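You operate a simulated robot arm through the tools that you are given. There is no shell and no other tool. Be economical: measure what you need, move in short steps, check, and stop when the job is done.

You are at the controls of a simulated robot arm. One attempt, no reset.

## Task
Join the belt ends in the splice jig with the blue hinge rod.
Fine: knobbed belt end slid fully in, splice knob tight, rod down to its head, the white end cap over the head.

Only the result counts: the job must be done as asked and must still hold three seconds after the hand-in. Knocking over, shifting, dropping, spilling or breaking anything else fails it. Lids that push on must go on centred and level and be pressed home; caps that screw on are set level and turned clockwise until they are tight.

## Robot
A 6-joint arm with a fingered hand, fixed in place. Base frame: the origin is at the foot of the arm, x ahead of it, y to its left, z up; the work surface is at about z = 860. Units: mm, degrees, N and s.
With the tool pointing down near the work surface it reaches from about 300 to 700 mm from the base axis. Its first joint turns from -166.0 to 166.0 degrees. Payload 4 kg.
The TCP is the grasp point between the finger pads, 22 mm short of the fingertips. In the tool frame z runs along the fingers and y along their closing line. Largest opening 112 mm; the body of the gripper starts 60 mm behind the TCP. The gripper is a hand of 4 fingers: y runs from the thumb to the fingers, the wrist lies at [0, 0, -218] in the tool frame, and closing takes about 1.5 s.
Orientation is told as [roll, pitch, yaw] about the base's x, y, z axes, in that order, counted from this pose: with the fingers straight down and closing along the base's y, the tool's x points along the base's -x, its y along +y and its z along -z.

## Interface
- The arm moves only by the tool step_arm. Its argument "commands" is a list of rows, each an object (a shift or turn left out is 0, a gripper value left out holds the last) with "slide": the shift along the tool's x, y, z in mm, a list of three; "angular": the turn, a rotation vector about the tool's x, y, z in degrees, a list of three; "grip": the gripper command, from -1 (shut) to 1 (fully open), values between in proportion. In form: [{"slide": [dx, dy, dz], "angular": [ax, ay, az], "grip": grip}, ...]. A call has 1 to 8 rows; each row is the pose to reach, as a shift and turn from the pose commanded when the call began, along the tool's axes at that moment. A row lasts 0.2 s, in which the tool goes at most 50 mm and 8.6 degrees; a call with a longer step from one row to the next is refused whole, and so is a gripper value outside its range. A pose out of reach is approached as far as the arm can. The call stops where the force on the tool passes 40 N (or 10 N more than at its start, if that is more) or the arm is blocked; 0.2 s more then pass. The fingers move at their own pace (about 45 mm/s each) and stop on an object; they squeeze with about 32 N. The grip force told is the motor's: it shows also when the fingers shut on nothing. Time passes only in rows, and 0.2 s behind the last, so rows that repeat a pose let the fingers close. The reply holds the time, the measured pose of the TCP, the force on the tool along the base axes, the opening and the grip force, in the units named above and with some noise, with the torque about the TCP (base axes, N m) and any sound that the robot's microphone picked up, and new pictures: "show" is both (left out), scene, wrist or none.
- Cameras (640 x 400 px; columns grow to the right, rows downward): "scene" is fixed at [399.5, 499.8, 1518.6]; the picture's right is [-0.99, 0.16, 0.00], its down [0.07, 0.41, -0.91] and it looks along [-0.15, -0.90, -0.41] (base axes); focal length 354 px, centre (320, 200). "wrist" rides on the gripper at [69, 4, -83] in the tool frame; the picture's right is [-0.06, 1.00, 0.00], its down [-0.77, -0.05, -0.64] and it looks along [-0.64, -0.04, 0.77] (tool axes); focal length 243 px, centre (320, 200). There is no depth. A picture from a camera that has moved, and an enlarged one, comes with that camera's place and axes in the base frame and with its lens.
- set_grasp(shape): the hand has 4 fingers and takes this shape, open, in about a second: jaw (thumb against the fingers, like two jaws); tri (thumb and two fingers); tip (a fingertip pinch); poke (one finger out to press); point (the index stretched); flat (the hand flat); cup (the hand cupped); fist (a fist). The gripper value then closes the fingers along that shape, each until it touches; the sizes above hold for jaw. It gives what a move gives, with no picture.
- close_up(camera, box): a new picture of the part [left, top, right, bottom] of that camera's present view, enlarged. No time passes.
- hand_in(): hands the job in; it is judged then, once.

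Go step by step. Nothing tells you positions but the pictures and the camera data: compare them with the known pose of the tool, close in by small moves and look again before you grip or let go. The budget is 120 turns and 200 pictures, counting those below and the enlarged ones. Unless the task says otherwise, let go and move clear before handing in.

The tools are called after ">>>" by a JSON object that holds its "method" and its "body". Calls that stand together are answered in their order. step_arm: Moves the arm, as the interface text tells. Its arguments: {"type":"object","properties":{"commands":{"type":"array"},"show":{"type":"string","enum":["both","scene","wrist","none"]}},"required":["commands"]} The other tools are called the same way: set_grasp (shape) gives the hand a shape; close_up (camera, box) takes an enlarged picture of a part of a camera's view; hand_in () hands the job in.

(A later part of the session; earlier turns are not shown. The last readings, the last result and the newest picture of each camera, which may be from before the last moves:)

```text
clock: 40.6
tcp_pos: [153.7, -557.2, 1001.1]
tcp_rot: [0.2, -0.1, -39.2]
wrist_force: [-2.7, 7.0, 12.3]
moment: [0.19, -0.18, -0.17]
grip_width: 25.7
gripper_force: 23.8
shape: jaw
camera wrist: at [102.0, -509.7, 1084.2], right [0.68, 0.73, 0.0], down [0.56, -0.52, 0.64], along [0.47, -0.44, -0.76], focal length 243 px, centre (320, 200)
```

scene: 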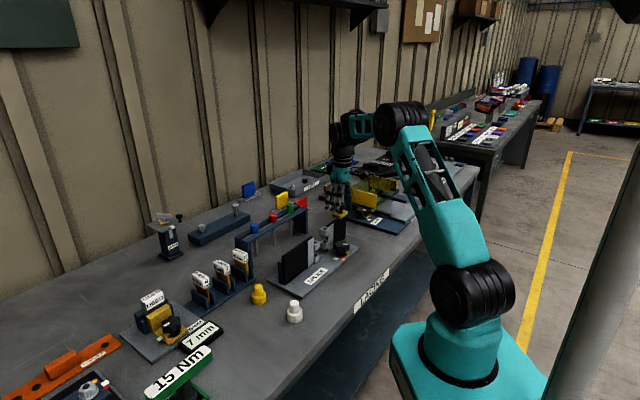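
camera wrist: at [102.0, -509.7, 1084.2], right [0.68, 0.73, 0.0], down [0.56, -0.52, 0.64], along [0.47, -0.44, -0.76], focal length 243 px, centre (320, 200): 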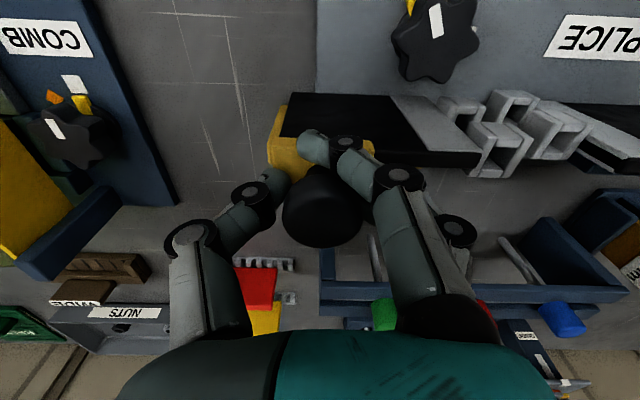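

Gripped. Now sliding along the jig axis in short steps.

>>> {"method": "step_arm", "body": {"commands": [{"slide": [0, 5, 0], "grip": -1}, {"slide": [0, 10, 0]}, {"slide": [0, 15, 0]}, {"slide": [0, 20, 0]}, {"slide": [0, 20, 0]}], "show": "both"}}

```text
clock: 41.8
tcp_pos: [167.0, -542.2, 1001.9]
tcp_rot: [0.0, -0.4, -38.9]
wrist_force: [10.1, -12.7, 23.3]
moment: [-0.27, -0.47, -0.43]
grip_width: 25.7
gripper_force: 32.2
shape: jaw
camera wrist: at [115.8, -495.0, 1083.9], right [0.68, 0.74, 0.0], down [0.56, -0.52, 0.65], along [0.48, -0.44, -0.76], focal length 243 px, centre (320, 200)
```

scene: 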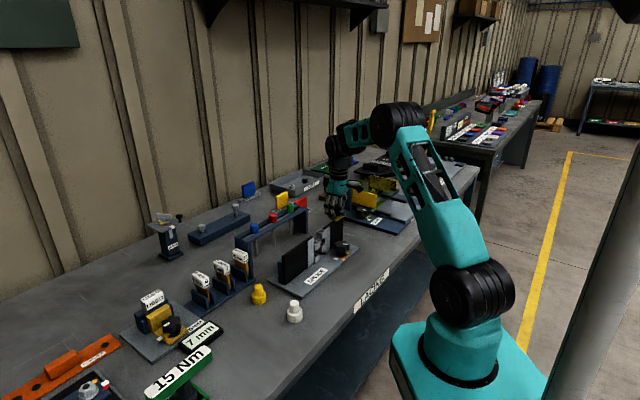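
wrist: 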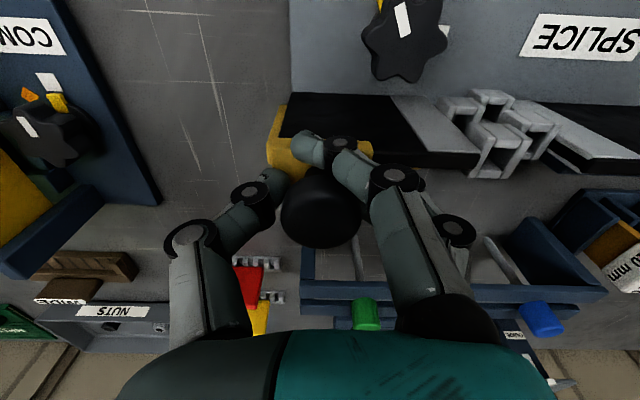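

It's sliding, with some side load because the axis is nearer 47.5°. I'll compensate and continue.

>>> {"method": "step_arm", "body": {"commands": [{"slide": [-1.2, 0, -1.5]}, {"slide": [-1.5, 5, -1.5]}, {"slide": [-1.8, 10, -1.5]}, {"slide": [-2.1, 15, -1.5]}, {"slide": [-2.1, 15, -1.5]}], "show": "wrist"}}

```text
clock: 43.0
tcp_pos: [178.1, -533.6, 1001.1]
tcp_rot: [0.0, -0.3, -39.1]
wrist_force: [10.1, -11.7, 21.6]
moment: [-0.27, -0.42, -0.29]
grip_width: 25.6
gripper_force: 32.2
shape: jaw
camera wrist: at [126.4, -484.6, 1084.1], right [0.68, 0.73, 0.0], down [0.56, -0.52, 0.65], along [0.48, -0.44, -0.76], focal length 243 px, centre (320, 200)
```

wrist: 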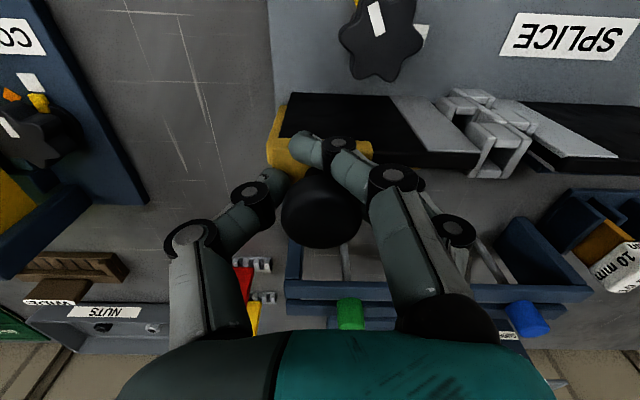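

>>> {"method": "step_arm", "body": {"commands": [{"slide": [-0.5, 4, -1]}, {"slide": [-0.8, 8, -1]}, {"slide": [-1.0, 12, -1]}, {"slide": [-1.2, 16, -1]}, {"slide": [-1.2, 16, -1]}], "show": "wrist"}}

```text
clock: 44.2
tcp_pos: [188.0, -520.8, 1003.3]
tcp_rot: [0.2, -0.1, -39.1]
wrist_force: [11.7, -13.5, -1.6]
moment: [-0.28, -0.36, -0.18]
grip_width: 25.2
gripper_force: 32.3
shape: jaw
camera wrist: at [137.9, -473.1, 1084.7], right [0.68, 0.73, 0.0], down [0.56, -0.52, 0.64], along [0.47, -0.43, -0.77], focal length 243 px, centre (320, 200)
```

wrist: 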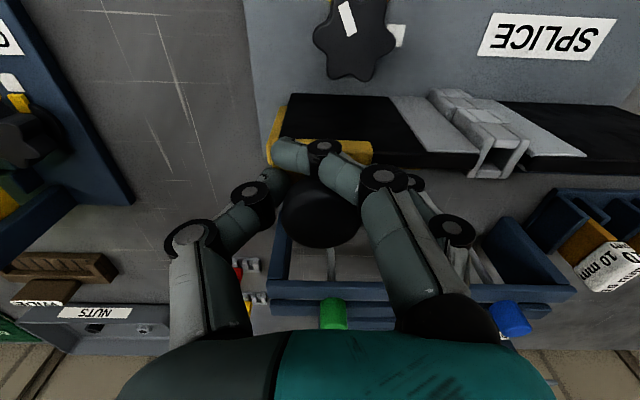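

The knuckles are nearly interleaved. I'll push to the stop.

>>> {"method": "step_arm", "body": {"commands": [{"slide": [-0.2, 3, 0]}, {"slide": [-0.4, 6, 0]}, {"slide": [-0.6, 9, 0]}, {"slide": [-0.6, 9, 0]}], "show": "none"}}

>>> {"method": "close_up", "body": {"camera": "wrist", "box": [240, 50, 600, 275]}}

>>> {"method": "close_up", "body": {"camera": "scene", "box": [270, 200, 366, 290]}}

```text
clock: 45.2
tcp_pos: [193.5, -515.6, 1003.8]
tcp_rot: [0.0, -0.2, -39.2]
wrist_force: [-4.1, -20.5, -0.4]
moment: [-0.68, 0.24, 0.1]
grip_width: 23.9
gripper_force: 31.2
shape: jaw
```

```text
1.78 times, centred on (420, 162) of wrist
camera zoom: at [142.7, -466.9, 1085.4], right [0.68, 0.73, 0.0], down [0.56, -0.52, 0.64], along [0.47, -0.44, -0.76], focal length 431 px, centre (142, 267)
```

zoom: 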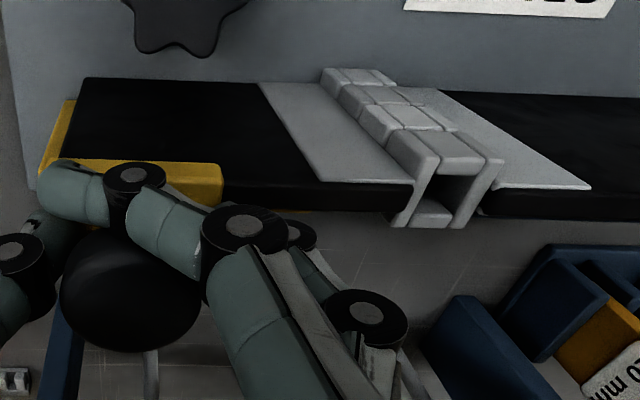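

```text
4.44 times, centred on (318, 245) of scene
camera zoom: at [399.5, 499.8, 1518.6], right [-0.99, 0.16, 0.0], down [0.07, 0.41, -0.91], along [-0.15, -0.9, -0.41], focal length 1572 px, centre (329, 0)
```

zoom: 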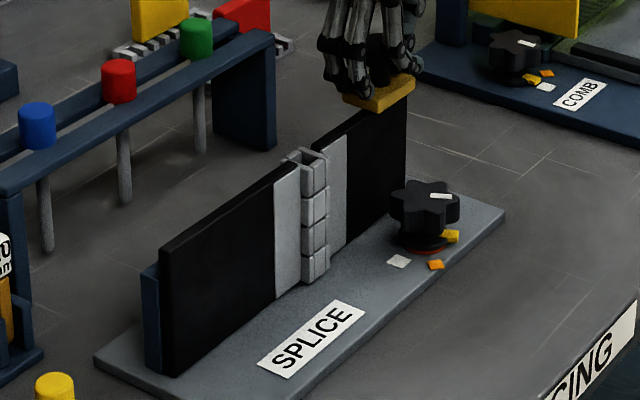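

The knuckles form one column, and the force suggests the stop. One more firm push to confirm, then release.

>>> {"method": "step_arm", "body": {"commands": [{"slide": [0, 3, 0]}, {"slide": [0, 5, 0]}, {"slide": [0, 5, 0]}], "show": "none"}}

>>> {"method": "close_up", "body": {"camera": "wrist", "box": [240, 50, 600, 275]}}

```text
clock: 46.0
tcp_pos: [197.6, -511.1, 1003.7]
tcp_rot: [0.2, -0.2, -39.3]
wrist_force: [-14.1, -27.2, 2.9]
moment: [-0.75, 0.38, 0.03]
grip_width: 24.7
gripper_force: 31.9
shape: jaw
```

```text
1.78 times, centred on (420, 162) of wrist
camera zoom: at [145.8, -462.8, 1085.6], right [0.68, 0.73, 0.0], down [0.56, -0.52, 0.65], along [0.47, -0.44, -0.76], focal length 431 px, centre (142, 267)
```

zoom: 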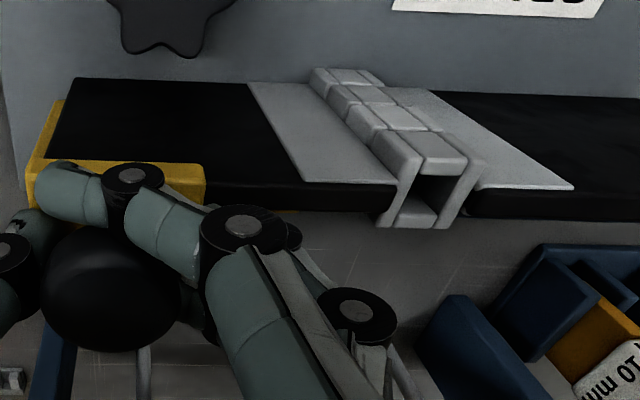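

At the stop. I'll relieve, open, and rise.

>>> {"method": "step_arm", "body": {"commands": [{"slide": [0, -4, 0]}, {"slide": [0, -4, 0], "grip": 0}, {"slide": [0, -4, 0], "grip": 1}, {"slide": [0, -4, 0], "grip": 1}, {"slide": [0, -4, 0], "grip": 1}, {"slide": [0, -4, -5], "grip": 1}, {"slide": [0, -4, -45], "grip": 1}, {"slide": [0, -4, -75], "grip": 1}], "show": "wrist"}}

>>> {"method": "close_up", "body": {"camera": "scene", "box": [270, 190, 366, 270]}}

>>> {"method": "close_up", "body": {"camera": "wrist", "box": [260, 20, 580, 220]}}

```text
clock: 47.8
tcp_pos: [195.9, -512.8, 1078.0]
tcp_rot: [0.2, -0.2, -39.1]
wrist_force: [-0.6, 0.2, -0.3]
moment: [0.01, 0.02, -0.01]
grip_width: 111.6
gripper_force: 0.1
shape: jaw
camera wrist: at [143.7, -464.9, 1160.4], right [0.68, 0.73, 0.0], down [0.56, -0.52, 0.64], along [0.47, -0.44, -0.76], focal length 243 px, centre (320, 200)
```

wrist: 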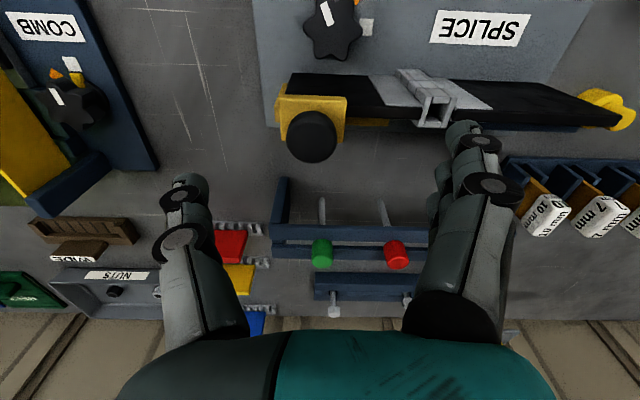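

```text
5.00 times, centred on (318, 230) of scene
camera zoom: at [399.5, 499.8, 1518.6], right [-0.99, 0.16, 0.0], down [0.07, 0.41, -0.91], along [-0.15, -0.9, -0.41], focal length 1768 px, centre (330, 50)
```

zoom: 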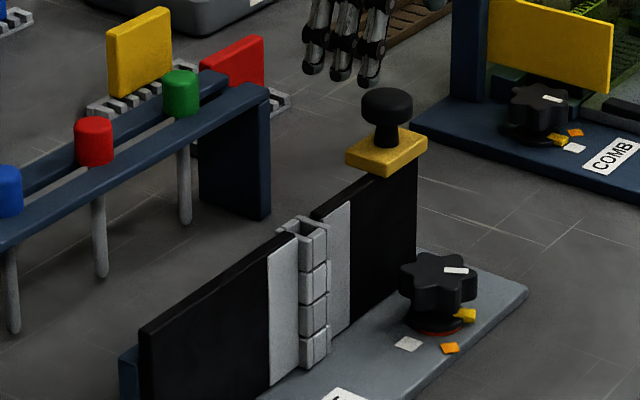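

```text
2.00 times, centred on (420, 120) of wrist
camera zoom: at [143.7, -464.9, 1160.4], right [0.68, 0.73, 0.0], down [0.56, -0.52, 0.64], along [0.47, -0.44, -0.76], focal length 485 px, centre (120, 360)
```

zoom: 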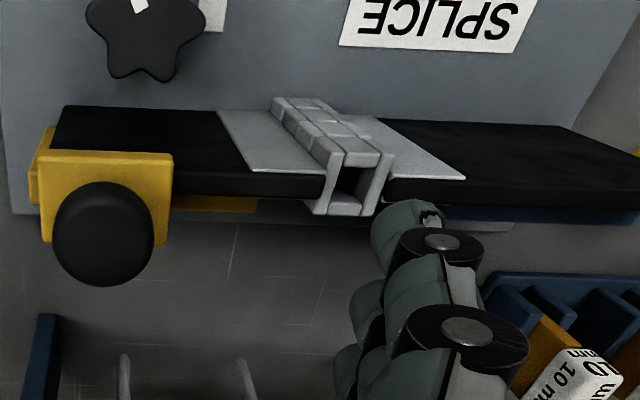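

The belt end is home. Next is the star knob at about (166,-471), top z≈907, beside the slab, so I'll approach with partly closed fingers and look from just above.

>>> {"method": "step_arm", "body": {"commands": [{"slide": [25, 7, 0], "angular": [0, 0, -8], "grip": 0.4}, {"slide": [50, 14, 0], "angular": [0, 0, -16]}, {"slide": [50, 14, 0], "angular": [0, 0, -19]}, {"slide": [50, 14, 25], "angular": [0, 0, -19]}, {"slide": [50, 14, 50], "angular": [0, 0, -19]}, {"slide": [50, 14, 50], "angular": [0, 0, -19]}], "show": "wrist"}}

>>> {"method": "close_up", "body": {"camera": "wrist", "box": [220, 50, 460, 200]}}

>>> {"method": "close_up", "body": {"camera": "scene", "box": [300, 190, 380, 270]}}

```text
clock: 49.2
tcp_pos: [164.4, -469.8, 1026.9]
tcp_rot: [0.1, -0.2, -20.1]
wrist_force: [0.4, -0.3, 0.2]
moment: [-0.01, -0.01, 0.07]
grip_width: 78.8
gripper_force: 0.0
shape: jaw
camera wrist: at [100.2, -441.6, 1109.1], right [0.4, 0.92, 0.0], down [0.7, -0.31, 0.65], along [0.59, -0.26, -0.76], focal length 243 px, centre (320, 200)
```

wrist: 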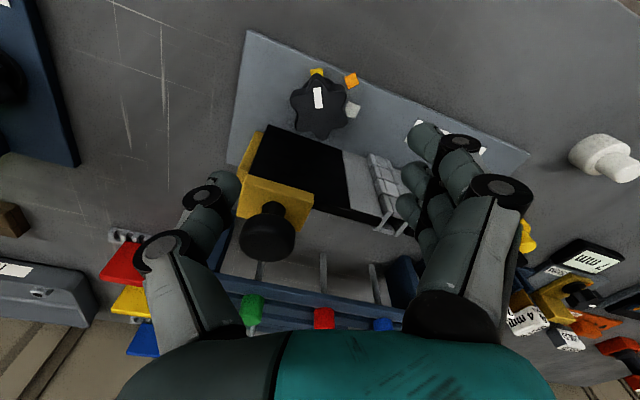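

```text
2.67 times, centred on (340, 125) of wrist
camera zoom: at [100.2, -441.6, 1109.1], right [0.4, 0.92, 0.0], down [0.7, -0.31, 0.65], along [0.59, -0.26, -0.76], focal length 647 px, centre (267, 400)
```

zoom: 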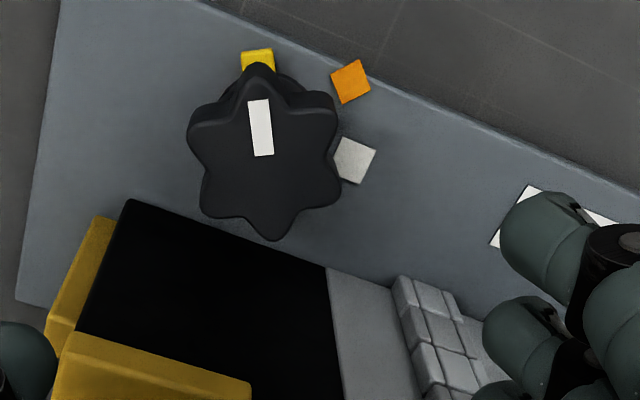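

```text
5.00 times, centred on (340, 230) of scene
camera zoom: at [399.5, 499.8, 1518.6], right [-0.99, 0.16, 0.0], down [0.07, 0.41, -0.91], along [-0.15, -0.9, -0.41], focal length 1768 px, centre (220, 50)
```

zoom: 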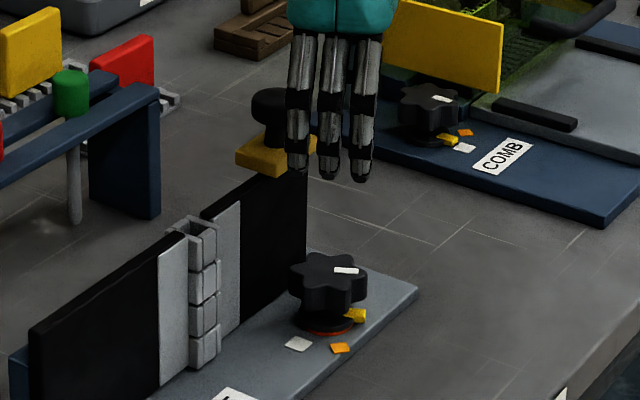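

The knob's pointer is at the yellow mark, with orange and then white following clockwise. I'll descend onto the knob centre (165.5,-471).

>>> {"method": "step_arm", "body": {"commands": [{"slide": [-1, 0, 30], "grip": 0.4}, {"slide": [-1, 0, 60]}, {"slide": [-1, -1, 85]}, {"slide": [-1, -1, 100]}, {"slide": [-1, -1, 114]}, {"slide": [-1, -1, 114]}], "show": "wrist"}}

>>> {"method": "close_up", "body": {"camera": "scene", "box": [300, 190, 380, 270]}}

```text
clock: 50.6
tcp_pos: [164.9, -472.2, 912.9]
tcp_rot: [0.1, -0.1, -20.1]
wrist_force: [-0.4, -0.1, 0.4]
moment: [-0.01, 0.01, -0.01]
grip_width: 78.8
gripper_force: 0.0
shape: jaw
camera wrist: at [101.9, -443.2, 995.9], right [0.4, 0.92, 0.0], down [0.7, -0.31, 0.65], along [0.59, -0.26, -0.76], focal length 243 px, centre (320, 200)
```

wrist: 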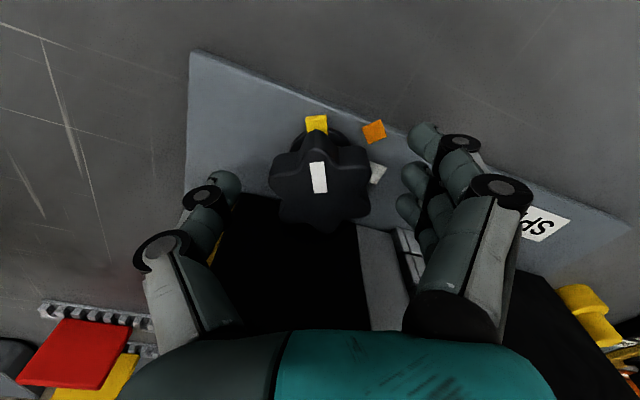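

```text
5.00 times, centred on (340, 230) of scene
camera zoom: at [399.5, 499.8, 1518.6], right [-0.99, 0.16, 0.0], down [0.07, 0.41, -0.91], along [-0.15, -0.9, -0.41], focal length 1768 px, centre (220, 50)
```

zoom: 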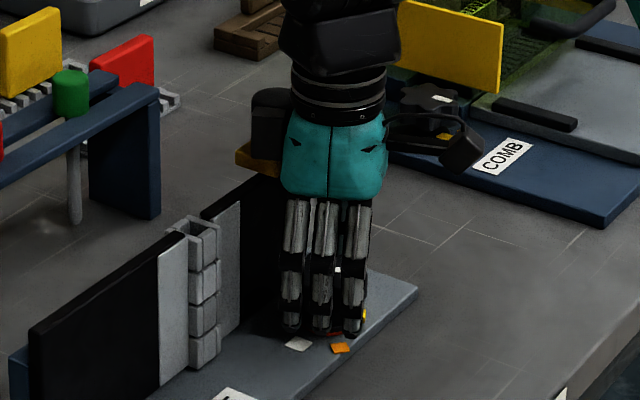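

Well placed, no contact. Closing on the knob.

>>> {"method": "step_arm", "body": {"commands": [{"slide": [0, 1, 3], "grip": 0}, {"slide": [0, 1, 3], "grip": -0.5}, {"slide": [0, 1, 3], "grip": -1}, {"slide": [0, 1, 3], "grip": -1}, {"slide": [0, 1, 3], "grip": -1}], "show": "wrist"}}

```text
clock: 51.8
tcp_pos: [165.4, -471.3, 910.8]
tcp_rot: [0.3, -0.1, -20.1]
wrist_force: [-2.2, 1.1, -2.2]
moment: [0.03, -0.01, 0.0]
grip_width: 35.5
gripper_force: 32.2
shape: jaw
camera wrist: at [102.1, -441.9, 993.1], right [0.4, 0.92, 0.0], down [0.7, -0.31, 0.64], along [0.59, -0.26, -0.76], focal length 243 px, centre (320, 200)
```

wrist: 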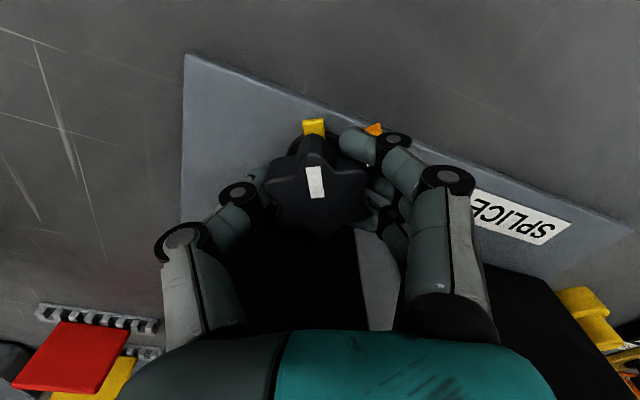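

Gripped. Turning clockwise.

>>> {"method": "step_arm", "body": {"commands": [{"angular": [0, 0, 7], "grip": -1}, {"angular": [0, 0, 14]}, {"angular": [0, 0, 21]}, {"angular": [0, 0, 28]}, {"angular": [0, 0, 34]}, {"angular": [0, 0, 34]}], "show": "wrist"}}

```text
clock: 53.2
tcp_pos: [166.4, -469.5, 911.4]
tcp_rot: [0.3, 0.0, -54.2]
wrist_force: [-0.3, 9.4, -6.1]
moment: [0.15, -0.05, 0.02]
grip_width: 35.1
gripper_force: 31.6
shape: jaw
camera wrist: at [129.6, -410.7, 993.6], right [0.85, 0.53, 0.0], down [0.41, -0.65, 0.64], along [0.35, -0.54, -0.77], focal length 243 px, centre (320, 200)
```

wrist: 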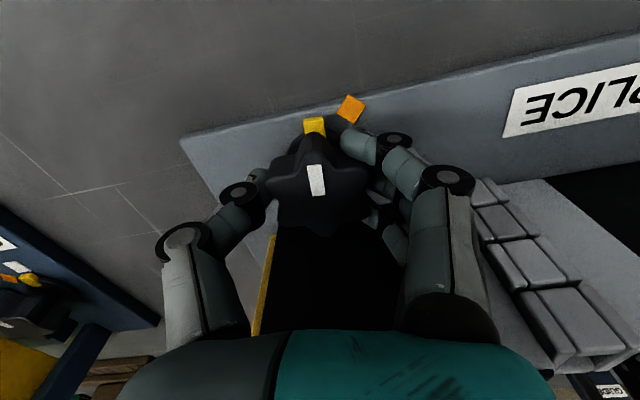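

The knob turns with the hand and the yellow tab is its pointer. A bit further.

>>> {"method": "step_arm", "body": {"commands": [{"angular": [0, 0, 6], "grip": -1}, {"angular": [0, 0, 12]}, {"angular": [0, 0, 18]}, {"angular": [0, 0, 18]}], "show": "wrist"}}

```text
clock: 54.2
tcp_pos: [166.8, -470.1, 911.2]
tcp_rot: [0.3, 0.0, -72.1]
wrist_force: [3.0, 16.2, -6.4]
moment: [0.21, -0.11, 0.13]
grip_width: 34.9
gripper_force: 32.1
shape: jaw
camera wrist: at [149.8, -402.2, 993.8], right [0.97, 0.25, 0.01], down [0.19, -0.74, 0.64], along [0.16, -0.62, -0.77], focal length 243 px, centre (320, 200)
```

wrist: 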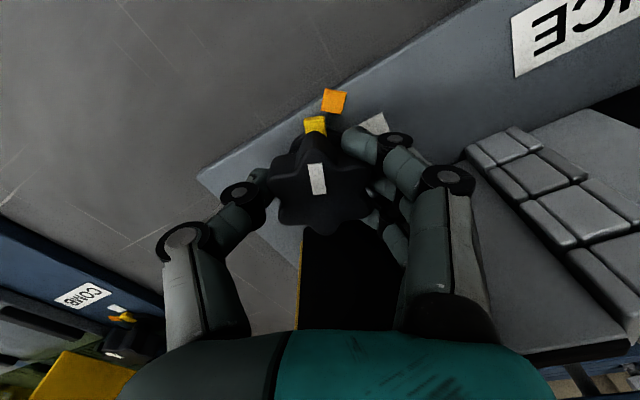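

>>> {"method": "step_arm", "body": {"commands": [{"angular": [0, 0, 6], "slide": [0.5, 0, 0], "grip": -1}, {"angular": [0, 0, 12], "slide": [1, 0, 0]}, {"angular": [0, 0, 18], "slide": [1, 0, 0]}, {"angular": [0, 0, 18], "slide": [1, 0, 0]}], "show": "wrist"}}

```text
clock: 54.9
tcp_pos: [164.5, -468.3, 912.0]
tcp_rot: [0.1, 0.3, -83.9]
wrist_force: [-11.1, 13.0, 8.8]
moment: [-1.96, -2.28, 1.32]
grip_width: 30.6
gripper_force: 31.9
shape: jaw
stopped in row 3: the force on the tool passed its limit at 44 N (the readings are from after the stop); the commanded pose is now the measured one
camera wrist: at [161.0, -398.2, 994.6], right [1.0, 0.04, 0.0], down [0.03, -0.77, 0.64], along [0.03, -0.64, -0.77], focal length 243 px, centre (320, 200)
```

wrist: 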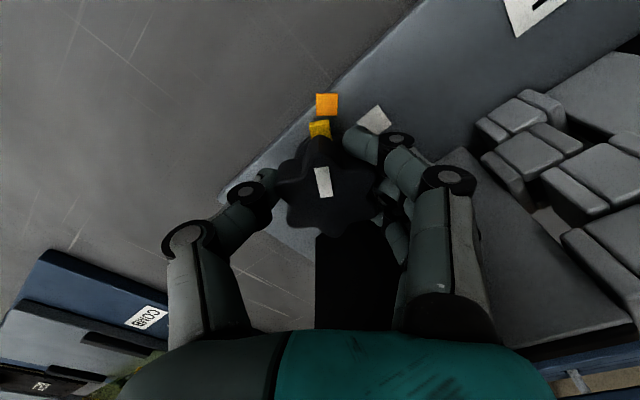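

The hand is touching something near the slab/handle, with the pointer nearly at orange. I'll open slightly, rise, and check.

>>> {"method": "step_arm", "body": {"commands": [{"slide": [0, 0, 0], "grip": -0.2}, {"slide": [1, 0, 0], "grip": 0.15}, {"slide": [1, 0, 0], "grip": 0.15}, {"slide": [1, 0, -20], "grip": 0.15}, {"slide": [1, 0, -60], "grip": 0.15}, {"slide": [1, 0, -100], "grip": 0.15}], "show": "wrist"}}

>>> {"method": "close_up", "body": {"camera": "scene", "box": [270, 190, 380, 290]}}

>>> {"method": "close_up", "body": {"camera": "wrist", "box": [220, 30, 460, 180]}}

```text
clock: 56.2
tcp_pos: [164.2, -470.2, 1013.4]
tcp_rot: [0.3, -0.1, -84.0]
wrist_force: [-0.3, -0.2, -0.1]
moment: [0.01, -0.01, 0.01]
grip_width: 63.9
gripper_force: 0.2
shape: jaw
camera wrist: at [161.0, -400.5, 1095.8], right [1.0, 0.04, 0.0], down [0.03, -0.77, 0.64], along [0.03, -0.64, -0.77], focal length 243 px, centre (320, 200)
```

wrist: 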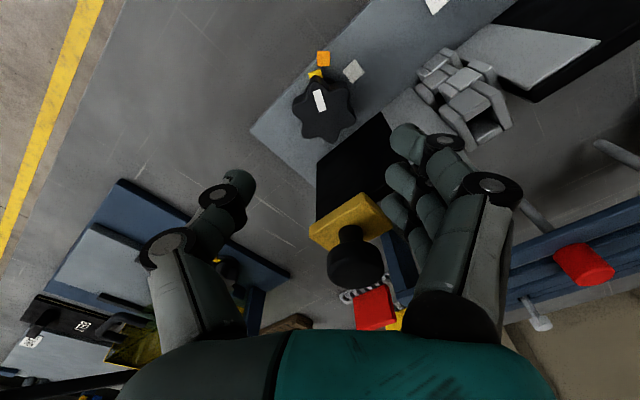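

```text
4.00 times, centred on (325, 240) of scene
camera zoom: at [399.5, 499.8, 1518.6], right [-0.99, 0.16, 0.0], down [0.07, 0.41, -0.91], along [-0.15, -0.9, -0.41], focal length 1415 px, centre (300, 40)
```

zoom: 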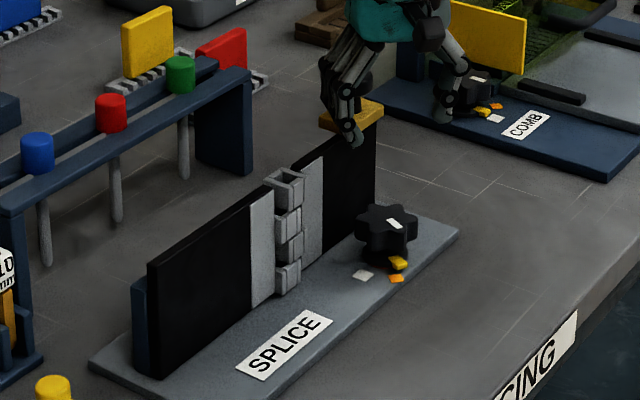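

```text
2.67 times, centred on (340, 105) of wrist
camera zoom: at [161.0, -400.5, 1095.8], right [1.0, 0.04, 0.0], down [0.03, -0.77, 0.64], along [0.03, -0.64, -0.77], focal length 647 px, centre (267, 453)
```

zoom: 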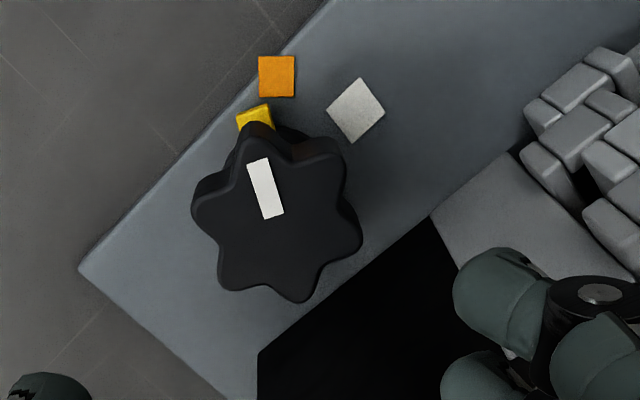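

The knuckles look slightly staggered now — the hand may have nudged the handle. I'll go back above the handle for a good look.

>>> {"method": "step_arm", "body": {"commands": [{"slide": [0, 0, -30], "angular": [0, 0, -8], "grip": 1}, {"slide": [5, 10, -65], "angular": [0, 0, -16]}, {"slide": [10, 20, -65], "angular": [0, 0, -24]}, {"slide": [0, 30, -65], "angular": [0, 0, -32]}, {"slide": [-20, 40, -65], "angular": [0, 0, -40]}, {"slide": [-40, 38, -65], "angular": [0, 0, -45]}, {"slide": [-40, 38, -65], "angular": [0, 0, -45]}], "show": "none"}}

>>> {"method": "close_up", "body": {"camera": "wrist", "box": [260, 20, 580, 220]}}

>>> {"method": "close_up", "body": {"camera": "scene", "box": [290, 210, 350, 270]}}

```text
clock: 57.9
tcp_pos: [205.8, -502.8, 1076.2]
tcp_rot: [0.3, 0.0, -39.0]
wrist_force: [-0.8, 0.3, 0.6]
moment: [0.01, 0.02, -0.02]
grip_width: 111.5
gripper_force: 0.2
shape: jaw
```

```text
2.00 times, centred on (420, 120) of wrist
camera zoom: at [154.5, -456.3, 1158.7], right [0.68, 0.74, 0.01], down [0.56, -0.52, 0.64], along [0.47, -0.43, -0.77], focal length 485 px, centre (120, 360)
```

zoom: 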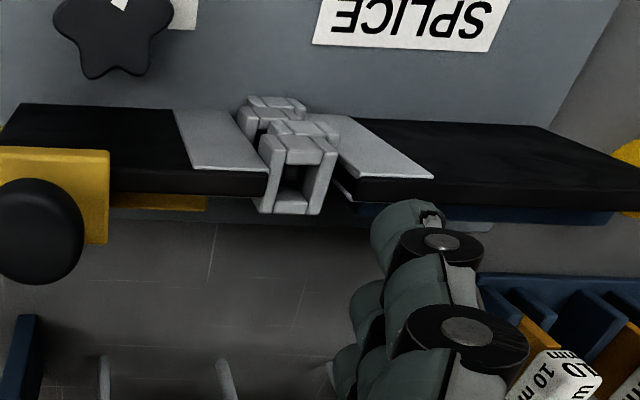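

```text
6.67 times, centred on (320, 240) of scene
camera zoom: at [399.5, 499.8, 1518.6], right [-0.99, 0.16, 0.0], down [0.07, 0.41, -0.91], along [-0.15, -0.9, -0.41], focal length 2358 px, centre (320, -67)
```

zoom: 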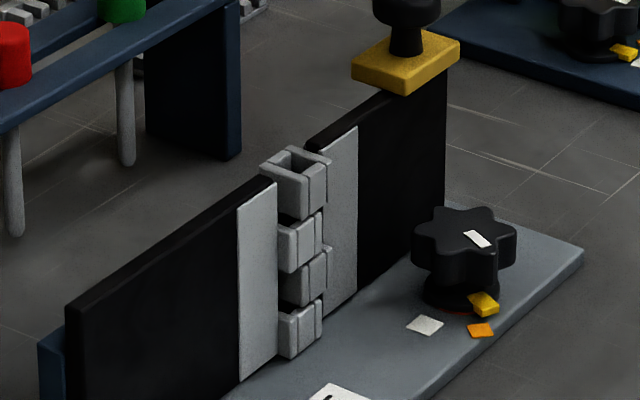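

The moved end slid back several mm. I'll regrip the handle and push it home again.

>>> {"method": "step_arm", "body": {"commands": [{"slide": [1.4, -26.5, 0], "grip": 1}, {"slide": [1.4, -26.5, 40]}, {"slide": [1.4, -26.5, 75]}, {"slide": [1.4, -26.5, 75], "grip": 0}, {"slide": [1.4, -26.5, 75], "grip": -1}, {"slide": [1.4, -26.5, 75], "grip": -1}, {"slide": [1.4, -26.5, 75], "grip": -1}, {"slide": [1.4, -26.5, 75], "grip": -1}], "show": "wrist"}}

```text
clock: 59.6
tcp_pos: [187.7, -524.5, 1001.3]
tcp_rot: [0.3, 0.1, -39.0]
wrist_force: [0.0, -0.5, 0.1]
moment: [0.0, -0.03, 0.01]
grip_width: 38.5
gripper_force: 0.0
shape: jaw
camera wrist: at [136.7, -475.8, 1083.8], right [0.68, 0.73, 0.01], down [0.56, -0.52, 0.64], along [0.47, -0.43, -0.77], focal length 243 px, centre (320, 200)
```

wrist: 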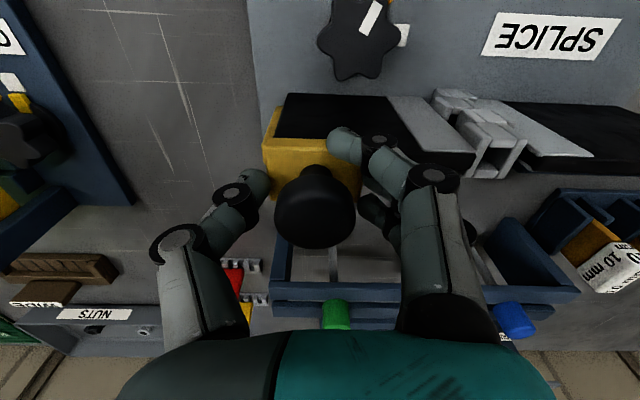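

>>> {"method": "step_arm", "body": {"commands": [{"slide": [0, 0, 0], "grip": -1}, {"slide": [0, 0, 0]}, {"slide": [-0.2, 4, 0]}, {"slide": [-0.4, 8, 0]}, {"slide": [-0.6, 12, 0]}, {"slide": [-0.6, 12, 0]}], "show": "none"}}

>>> {"method": "close_up", "body": {"camera": "wrist", "box": [240, 50, 600, 275]}}

>>> {"method": "close_up", "body": {"camera": "scene", "box": [290, 210, 350, 270]}}

```text
clock: 61.0
tcp_pos: [195.1, -515.4, 1001.5]
tcp_rot: [0.2, 0.1, -39.1]
wrist_force: [-13.5, -1.7, 18.4]
moment: [-0.35, 0.33, -0.17]
grip_width: 26.3
gripper_force: 32.3
shape: jaw
```

```text
1.78 times, centred on (420, 162) of wrist
camera zoom: at [144.2, -467.4, 1084.6], right [0.68, 0.73, 0.0], down [0.56, -0.52, 0.64], along [0.47, -0.43, -0.77], focal length 431 px, centre (142, 267)
```

zoom: 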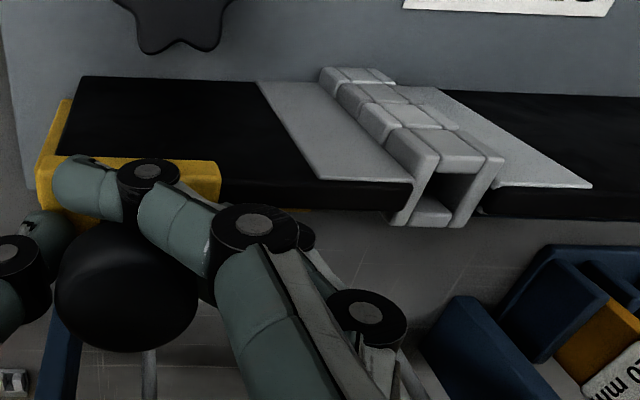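

```text
6.67 times, centred on (320, 240) of scene
camera zoom: at [399.5, 499.8, 1518.6], right [-0.99, 0.16, 0.0], down [0.07, 0.41, -0.91], along [-0.15, -0.9, -0.41], focal length 2358 px, centre (320, -67)
```

zoom: 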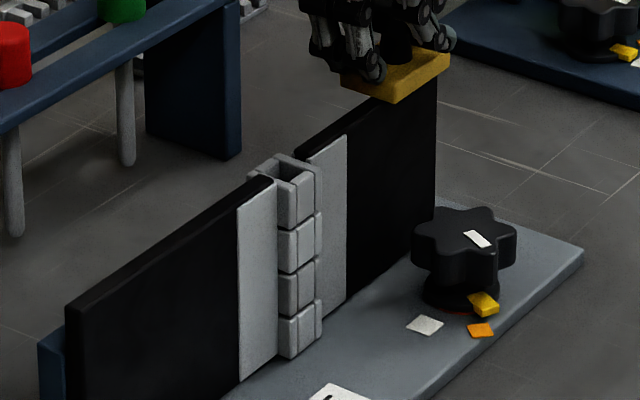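

>>> {"method": "step_arm", "body": {"commands": [{"slide": [-0.2, 3, 0], "grip": -1}, {"slide": [-0.3, 5, 0]}, {"slide": [-0.3, 5, 0]}, {"slide": [0, 1, 0]}, {"slide": [0, 1, 0], "grip": 0}, {"slide": [0, 1, 0], "grip": 0.6}, {"slide": [0, 1, 0], "grip": 1}, {"slide": [0, 1, -20], "grip": 1}], "show": "none"}}

>>> {"method": "step_arm", "body": {"commands": [{"slide": [0, 0, -40], "grip": 1}, {"slide": [20, 6, -55], "grip": 0.4, "angular": [0, 0, -6]}, {"slide": [48, 11, -55], "angular": [0, 0, -12]}, {"slide": [48, 11, -55], "angular": [0, 0, -19]}, {"slide": [48, 11, -55], "angular": [0, 0, -19]}], "show": "wrist"}}

>>> {"method": "close_up", "body": {"camera": "scene", "box": [290, 210, 350, 270]}}

```text
clock: 62.9
tcp_pos: [198.0, -513.6, 1021.1]
tcp_rot: [0.4, 0.3, -39.0]
wrist_force: [-0.8, -0.9, 0.1]
moment: [-0.01, 0.02, 0.0]
grip_width: 97.4
gripper_force: 0.0
shape: jaw
```

```text
clock: 64.0
tcp_pos: [166.3, -476.3, 1076.9]
tcp_rot: [0.3, 0.0, -20.1]
wrist_force: [-1.2, 0.2, 0.8]
moment: [-0.03, -0.01, 0.02]
grip_width: 78.9
gripper_force: 0.0
shape: jaw
camera wrist: at [102.9, -447.5, 1159.3], right [0.4, 0.92, 0.01], down [0.7, -0.31, 0.64], along [0.59, -0.25, -0.77], focal length 243 px, centre (320, 200)
```

wrist: 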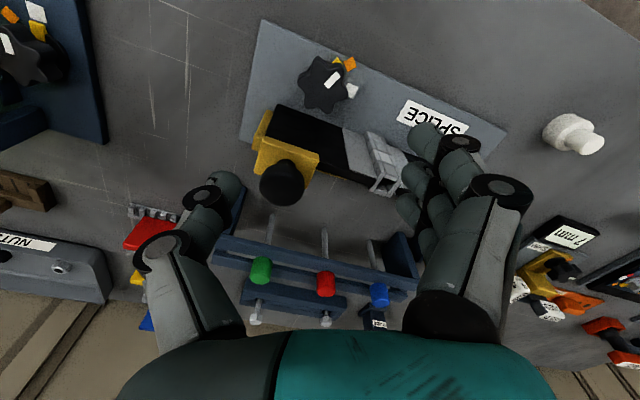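

```text
6.67 times, centred on (320, 240) of scene
camera zoom: at [399.5, 499.8, 1518.6], right [-0.99, 0.16, 0.0], down [0.07, 0.41, -0.91], along [-0.15, -0.9, -0.41], focal length 2358 px, centre (320, -67)
```

zoom: 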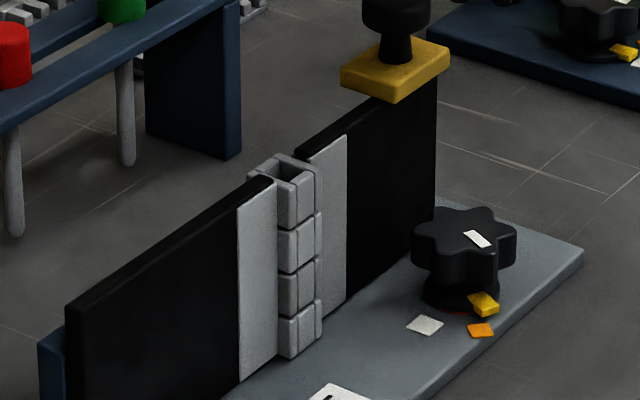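

Home again. Now a second stroke on the star knob.

>>> {"method": "step_arm", "body": {"commands": [{"slide": [2.6, 4.7, 40], "grip": 0.4}, {"slide": [2.6, 4.7, 80]}, {"slide": [2.6, 4.7, 120]}, {"slide": [2.6, 4.7, 150]}, {"slide": [2.6, 4.7, 166]}, {"slide": [2.6, 4.7, 166], "grip": 0}, {"slide": [2.6, 4.7, 166], "grip": -1}, {"slide": [2.6, 4.7, 166], "grip": -1}], "show": "none"}}

>>> {"method": "step_arm", "body": {"commands": [{"grip": -1}, {"grip": -1}, {"angular": [0, 0, 4]}, {"angular": [0, 0, 8]}, {"angular": [0, 0, 12]}, {"angular": [0, 0, 12]}], "show": "wrist"}}

```text
clock: 65.8
tcp_pos: [167.2, -468.3, 909.2]
tcp_rot: [0.4, 0.1, -19.9]
wrist_force: [0.5, 0.9, -1.2]
moment: [0.02, 0.01, -0.05]
grip_width: 39.0
gripper_force: 3.3
shape: jaw
```

```text
clock: 67.2
tcp_pos: [166.6, -468.5, 910.2]
tcp_rot: [0.3, 0.0, -31.9]
wrist_force: [9.0, 7.6, -3.2]
moment: [0.2, -0.21, 0.11]
grip_width: 33.8
gripper_force: 32.1
shape: jaw
camera wrist: at [110.2, -427.7, 992.4], right [0.58, 0.81, 0.01], down [0.62, -0.45, 0.64], along [0.52, -0.37, -0.77], focal length 243 px, centre (320, 200)
```

wrist: 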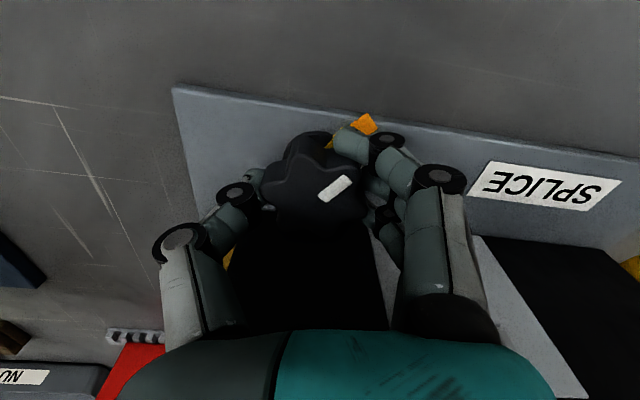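

>>> {"method": "step_arm", "body": {"commands": [{"angular": [0, 0, 4], "grip": -1}, {"angular": [0, 0, 8]}, {"angular": [0, 0, 12]}, {"angular": [0, 0, 16]}, {"angular": [0, 0, 16]}], "show": "wrist"}}

```text
clock: 68.5
tcp_pos: [166.9, -468.8, 910.4]
tcp_rot: [0.3, 0.1, -48.1]
wrist_force: [16.0, 5.3, -3.5]
moment: [0.18, -0.41, 0.13]
grip_width: 33.6
gripper_force: 31.9
shape: jaw
camera wrist: at [123.6, -414.2, 992.6], right [0.78, 0.62, 0.01], down [0.47, -0.6, 0.64], along [0.4, -0.5, -0.77], focal length 243 px, centre (320, 200)
```

wrist: 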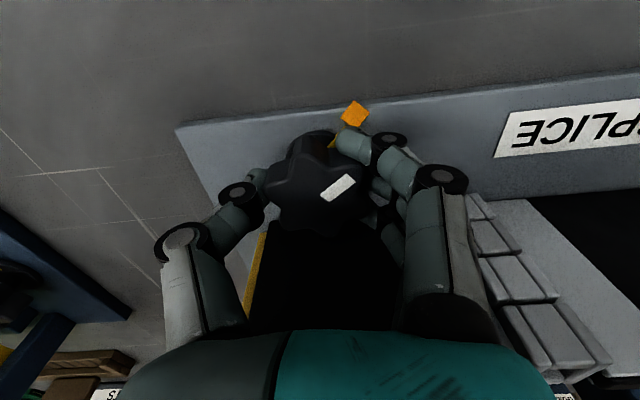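

>>> {"method": "step_arm", "body": {"commands": [{"slide": [-0.5, 0.5, 0], "angular": [0, 0, 4], "grip": -1}, {"slide": [-1, 1, 0], "angular": [0, 0, 8]}, {"slide": [-1, 1, 0], "angular": [0, 0, 12]}, {"slide": [-1, 1, 0], "angular": [0, 0, 17]}, {"slide": [-1, 1, 0], "angular": [0, 0, 17]}], "show": "wrist"}}

>>> {"method": "close_up", "body": {"camera": "scene", "box": [290, 210, 370, 290]}}

```text
clock: 69.7
tcp_pos: [167.7, -470.9, 911.2]
tcp_rot: [0.3, 0.2, -65.1]
wrist_force: [11.5, 7.9, -4.2]
moment: [0.18, -0.36, 0.2]
grip_width: 33.6
gripper_force: 31.7
shape: jaw
camera wrist: at [142.6, -404.1, 992.9], right [0.93, 0.36, 0.0], down [0.28, -0.72, 0.64], along [0.23, -0.59, -0.77], focal length 243 px, centre (320, 200)
```

wrist: 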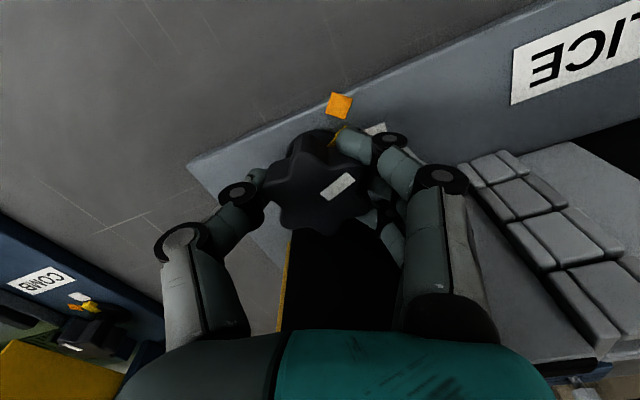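

```text
5.00 times, centred on (330, 250) of scene
camera zoom: at [399.5, 499.8, 1518.6], right [-0.99, 0.16, 0.0], down [0.07, 0.41, -0.91], along [-0.15, -0.9, -0.41], focal length 1768 px, centre (270, -50)
```

zoom: 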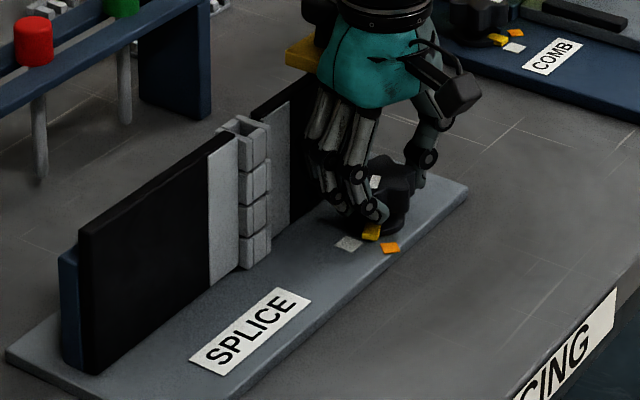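

Pointer is now past orange towards white. I'll release, lift a little, rotate back, and regrip.

>>> {"method": "step_arm", "body": {"commands": [{"grip": -0.2}, {"grip": 0.15}, {"grip": 0.15}, {"slide": [0, 0, -20], "grip": 0.15}, {"slide": [0, 0, -40]}, {"slide": [0, 0, -40], "angular": [0, 0, -8]}, {"slide": [0, 0, -40], "angular": [0, 0, -16]}, {"slide": [0, 0, -40], "angular": [0, 0, -24]}], "show": "none"}}

>>> {"method": "step_arm", "body": {"commands": [{"angular": [0, 0, -8]}, {"angular": [0, 0, -16]}, {"angular": [0, 0, -22]}, {"angular": [0, 0, -22]}], "show": "wrist"}}

```text
clock: 71.5
tcp_pos: [167.7, -470.3, 951.3]
tcp_rot: [0.4, 0.1, -40.9]
wrist_force: [-0.3, 0.2, 0.4]
moment: [-0.02, 0.01, 0.02]
grip_width: 63.8
gripper_force: 0.0
shape: jaw
```

```text
clock: 72.5
tcp_pos: [167.7, -470.3, 950.0]
tcp_rot: [0.3, -0.2, -19.0]
wrist_force: [0.7, -0.5, 0.3]
moment: [0.05, -0.03, 0.01]
grip_width: 63.9
gripper_force: 0.0
shape: jaw
camera wrist: at [103.4, -443.2, 1033.0], right [0.38, 0.92, 0.01], down [0.71, -0.3, 0.64], along [0.59, -0.24, -0.77], focal length 243 px, centre (320, 200)
```

wrist: 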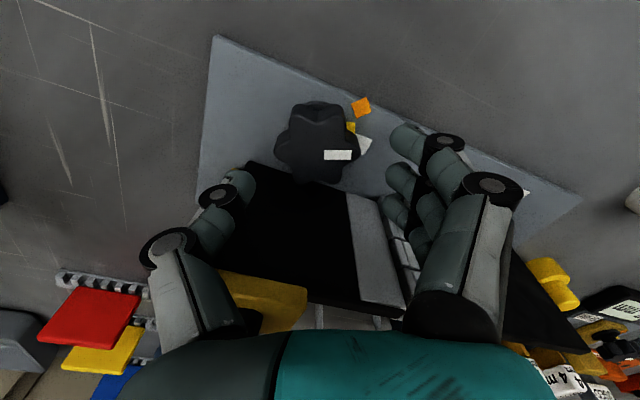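

>>> {"method": "step_arm", "body": {"commands": [{"slide": [1, -1, 0], "grip": 0.35}, {"slide": [1, -1, 20]}, {"slide": [1, -1, 40]}, {"slide": [1, -1, 40], "grip": -0.3}, {"slide": [1, -1, 40], "grip": -1}, {"slide": [1, -1, 40], "grip": -1}, {"slide": [1, -1, 40], "grip": -1}, {"slide": [1, -1, 40], "grip": -1}], "show": "none"}}

>>> {"method": "step_arm", "body": {"commands": [{"angular": [0, 0, 4], "grip": -1}, {"angular": [0, 0, 8]}, {"angular": [0, 0, 12]}, {"angular": [0, 0, 16]}, {"angular": [0, 0, 16]}], "show": "wrist"}}

```text
clock: 74.2
tcp_pos: [164.7, -471.0, 911.1]
tcp_rot: [0.2, 0.1, -19.1]
wrist_force: [-1.5, 2.3, -2.0]
moment: [0.02, 0.01, -0.12]
grip_width: 36.1
gripper_force: 32.1
shape: jaw
```

```text
clock: 75.5
tcp_pos: [166.0, -470.4, 910.6]
tcp_rot: [0.3, 0.1, -35.1]
wrist_force: [-3.7, 6.6, 4.8]
moment: [0.08, 0.02, 0.16]
grip_width: 36.0
gripper_force: 31.6
shape: jaw
camera wrist: at [111.8, -426.2, 992.9], right [0.63, 0.78, 0.01], down [0.6, -0.48, 0.64], along [0.5, -0.4, -0.77], focal length 243 px, centre (320, 200)
```

wrist: 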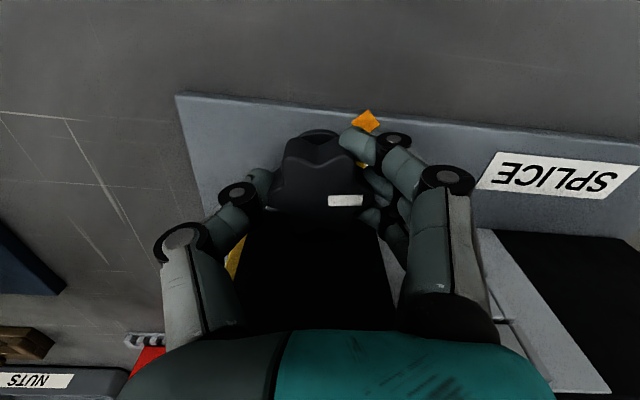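

>>> {"method": "step_arm", "body": {"commands": [{"angular": [0, 0, 4], "grip": -1}, {"angular": [0, 0, 8]}, {"angular": [0, 0, 12]}, {"angular": [0, 0, 16]}, {"angular": [0, 0, 16]}], "show": "none"}}

>>> {"method": "step_arm", "body": {"commands": [{"angular": [0, 0, 4], "grip": -1}, {"angular": [0, 0, 8]}, {"angular": [0, 0, 12]}, {"angular": [0, 0, 16]}, {"angular": [0, 0, 16]}], "show": "wrist"}}

```text
clock: 76.7
tcp_pos: [167.2, -469.0, 911.0]
tcp_rot: [0.3, 0.2, -51.1]
wrist_force: [-2.1, 12.5, 2.5]
moment: [0.22, -0.04, 0.27]
grip_width: 36.1
gripper_force: 31.6
shape: jaw
```

```text
clock: 77.8
tcp_pos: [166.8, -469.6, 910.2]
tcp_rot: [0.3, 0.3, -67.2]
wrist_force: [-3.7, 22.3, 2.6]
moment: [0.34, -0.03, 1.12]
grip_width: 34.8
gripper_force: 32.6
shape: jaw
camera wrist: at [143.3, -403.0, 992.8], right [0.94, 0.33, 0.0], down [0.25, -0.73, 0.64], along [0.21, -0.6, -0.77], focal length 243 px, centre (320, 200)
```

wrist: 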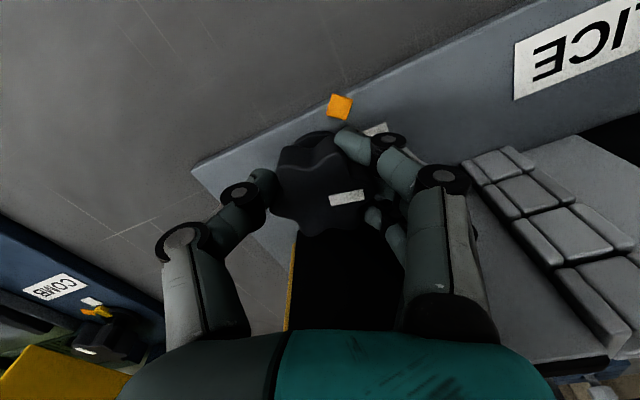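

Torque is rising sharply (1.1 Nm); it's tightening. A few more degrees to confirm the stop.

>>> {"method": "step_arm", "body": {"commands": [{"angular": [0, 0, 3], "grip": -1}, {"angular": [0, 0, 6]}, {"angular": [0, 0, 6]}], "show": "wrist"}}

>>> {"method": "close_up", "body": {"camera": "scene", "box": [290, 210, 370, 290]}}

```text
clock: 78.7
tcp_pos: [165.1, -468.2, 909.6]
tcp_rot: [0.2, 0.5, -73.0]
wrist_force: [-3.9, 28.5, 5.8]
moment: [0.41, -0.04, 1.37]
grip_width: 35.0
gripper_force: 31.9
shape: jaw
camera wrist: at [150.2, -400.7, 992.6], right [0.97, 0.23, 0.0], down [0.18, -0.75, 0.64], along [0.15, -0.62, -0.77], focal length 243 px, centre (320, 200)
```

wrist: 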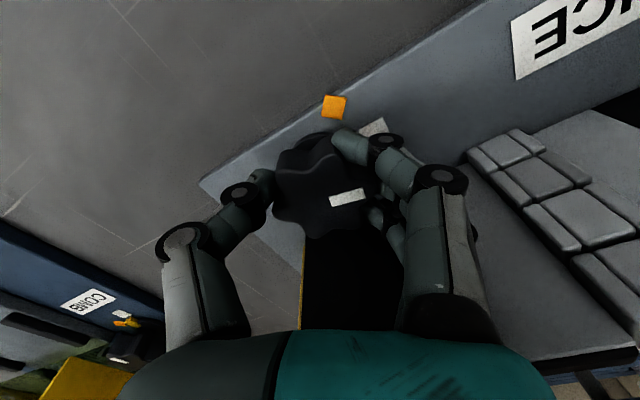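

```text
5.00 times, centred on (330, 250) of scene
camera zoom: at [399.5, 499.8, 1518.6], right [-0.99, 0.16, 0.0], down [0.07, 0.41, -0.91], along [-0.15, -0.9, -0.41], focal length 1768 px, centre (270, -50)
```

zoom: 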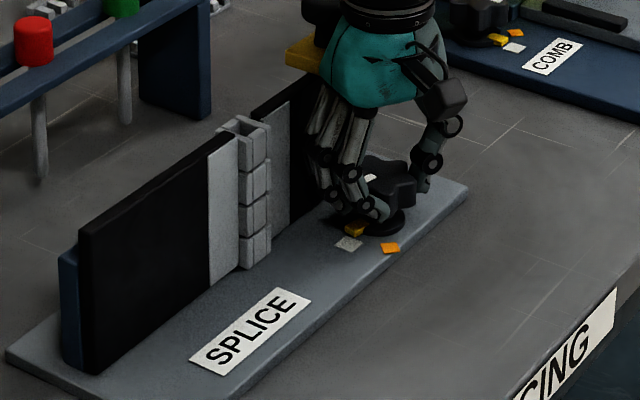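

>>> {"method": "step_arm", "body": {"commands": [{"grip": -0.2}, {"grip": 0.15}, {"grip": 0.15}, {"slide": [0, 0, -20], "grip": 0.15}, {"slide": [0, 0, -40]}, {"slide": [0, 0, -40], "angular": [0, 0, -8]}, {"slide": [0, 0, -40], "angular": [0, 0, -16]}, {"slide": [0, 0, -40], "angular": [0, 0, -24]}], "show": "none"}}

>>> {"method": "step_arm", "body": {"commands": [{"angular": [0, 0, -8]}, {"angular": [0, 0, -16]}, {"angular": [0, 0, -24]}, {"angular": [0, 0, -30]}, {"angular": [0, 0, -30]}], "show": "none"}}

>>> {"method": "close_up", "body": {"camera": "wrist", "box": [220, 70, 460, 220]}}

>>> {"method": "close_up", "body": {"camera": "scene", "box": [290, 210, 370, 290]}}

```text
clock: 80.5
tcp_pos: [166.9, -471.3, 950.3]
tcp_rot: [0.3, 0.1, -48.9]
wrist_force: [-0.4, -0.3, 0.3]
moment: [0.01, 0.01, 0.04]
grip_width: 63.6
gripper_force: 0.1
shape: jaw
```

```text
clock: 81.7
tcp_pos: [168.1, -469.9, 950.4]
tcp_rot: [0.3, -0.1, -19.0]
wrist_force: [-0.4, -0.2, 0.4]
moment: [-0.02, 0.0, 0.0]
grip_width: 63.6
gripper_force: 0.0
shape: jaw
```

```text
2.67 times, centred on (340, 145) of wrist
camera zoom: at [102.4, -443.4, 1033.0], right [0.38, 0.92, 0.01], down [0.71, -0.3, 0.64], along [0.59, -0.24, -0.77], focal length 647 px, centre (267, 347)
```

zoom: 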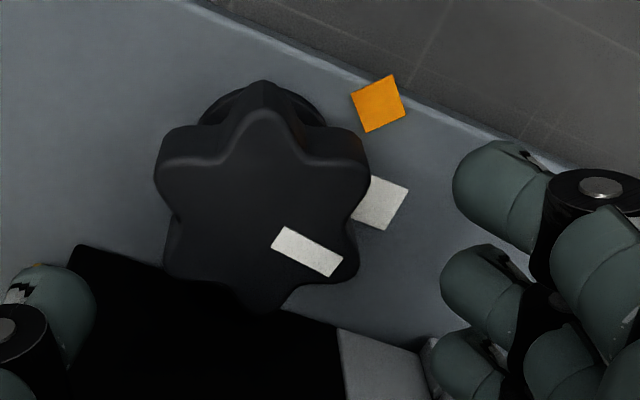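

```text
5.00 times, centred on (330, 250) of scene
camera zoom: at [399.5, 499.8, 1518.6], right [-0.99, 0.16, 0.0], down [0.07, 0.41, -0.91], along [-0.15, -0.9, -0.41], focal length 1768 px, centre (270, -50)
```

zoom: 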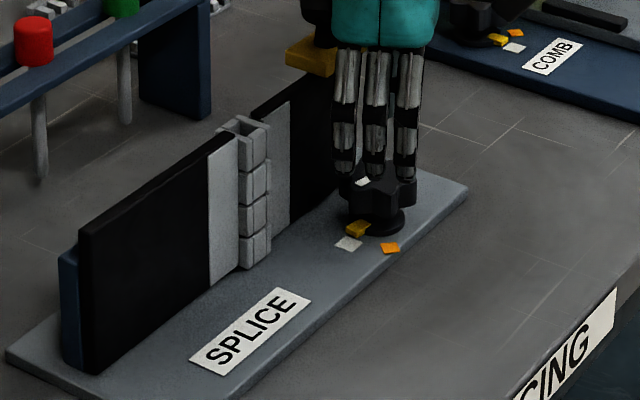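

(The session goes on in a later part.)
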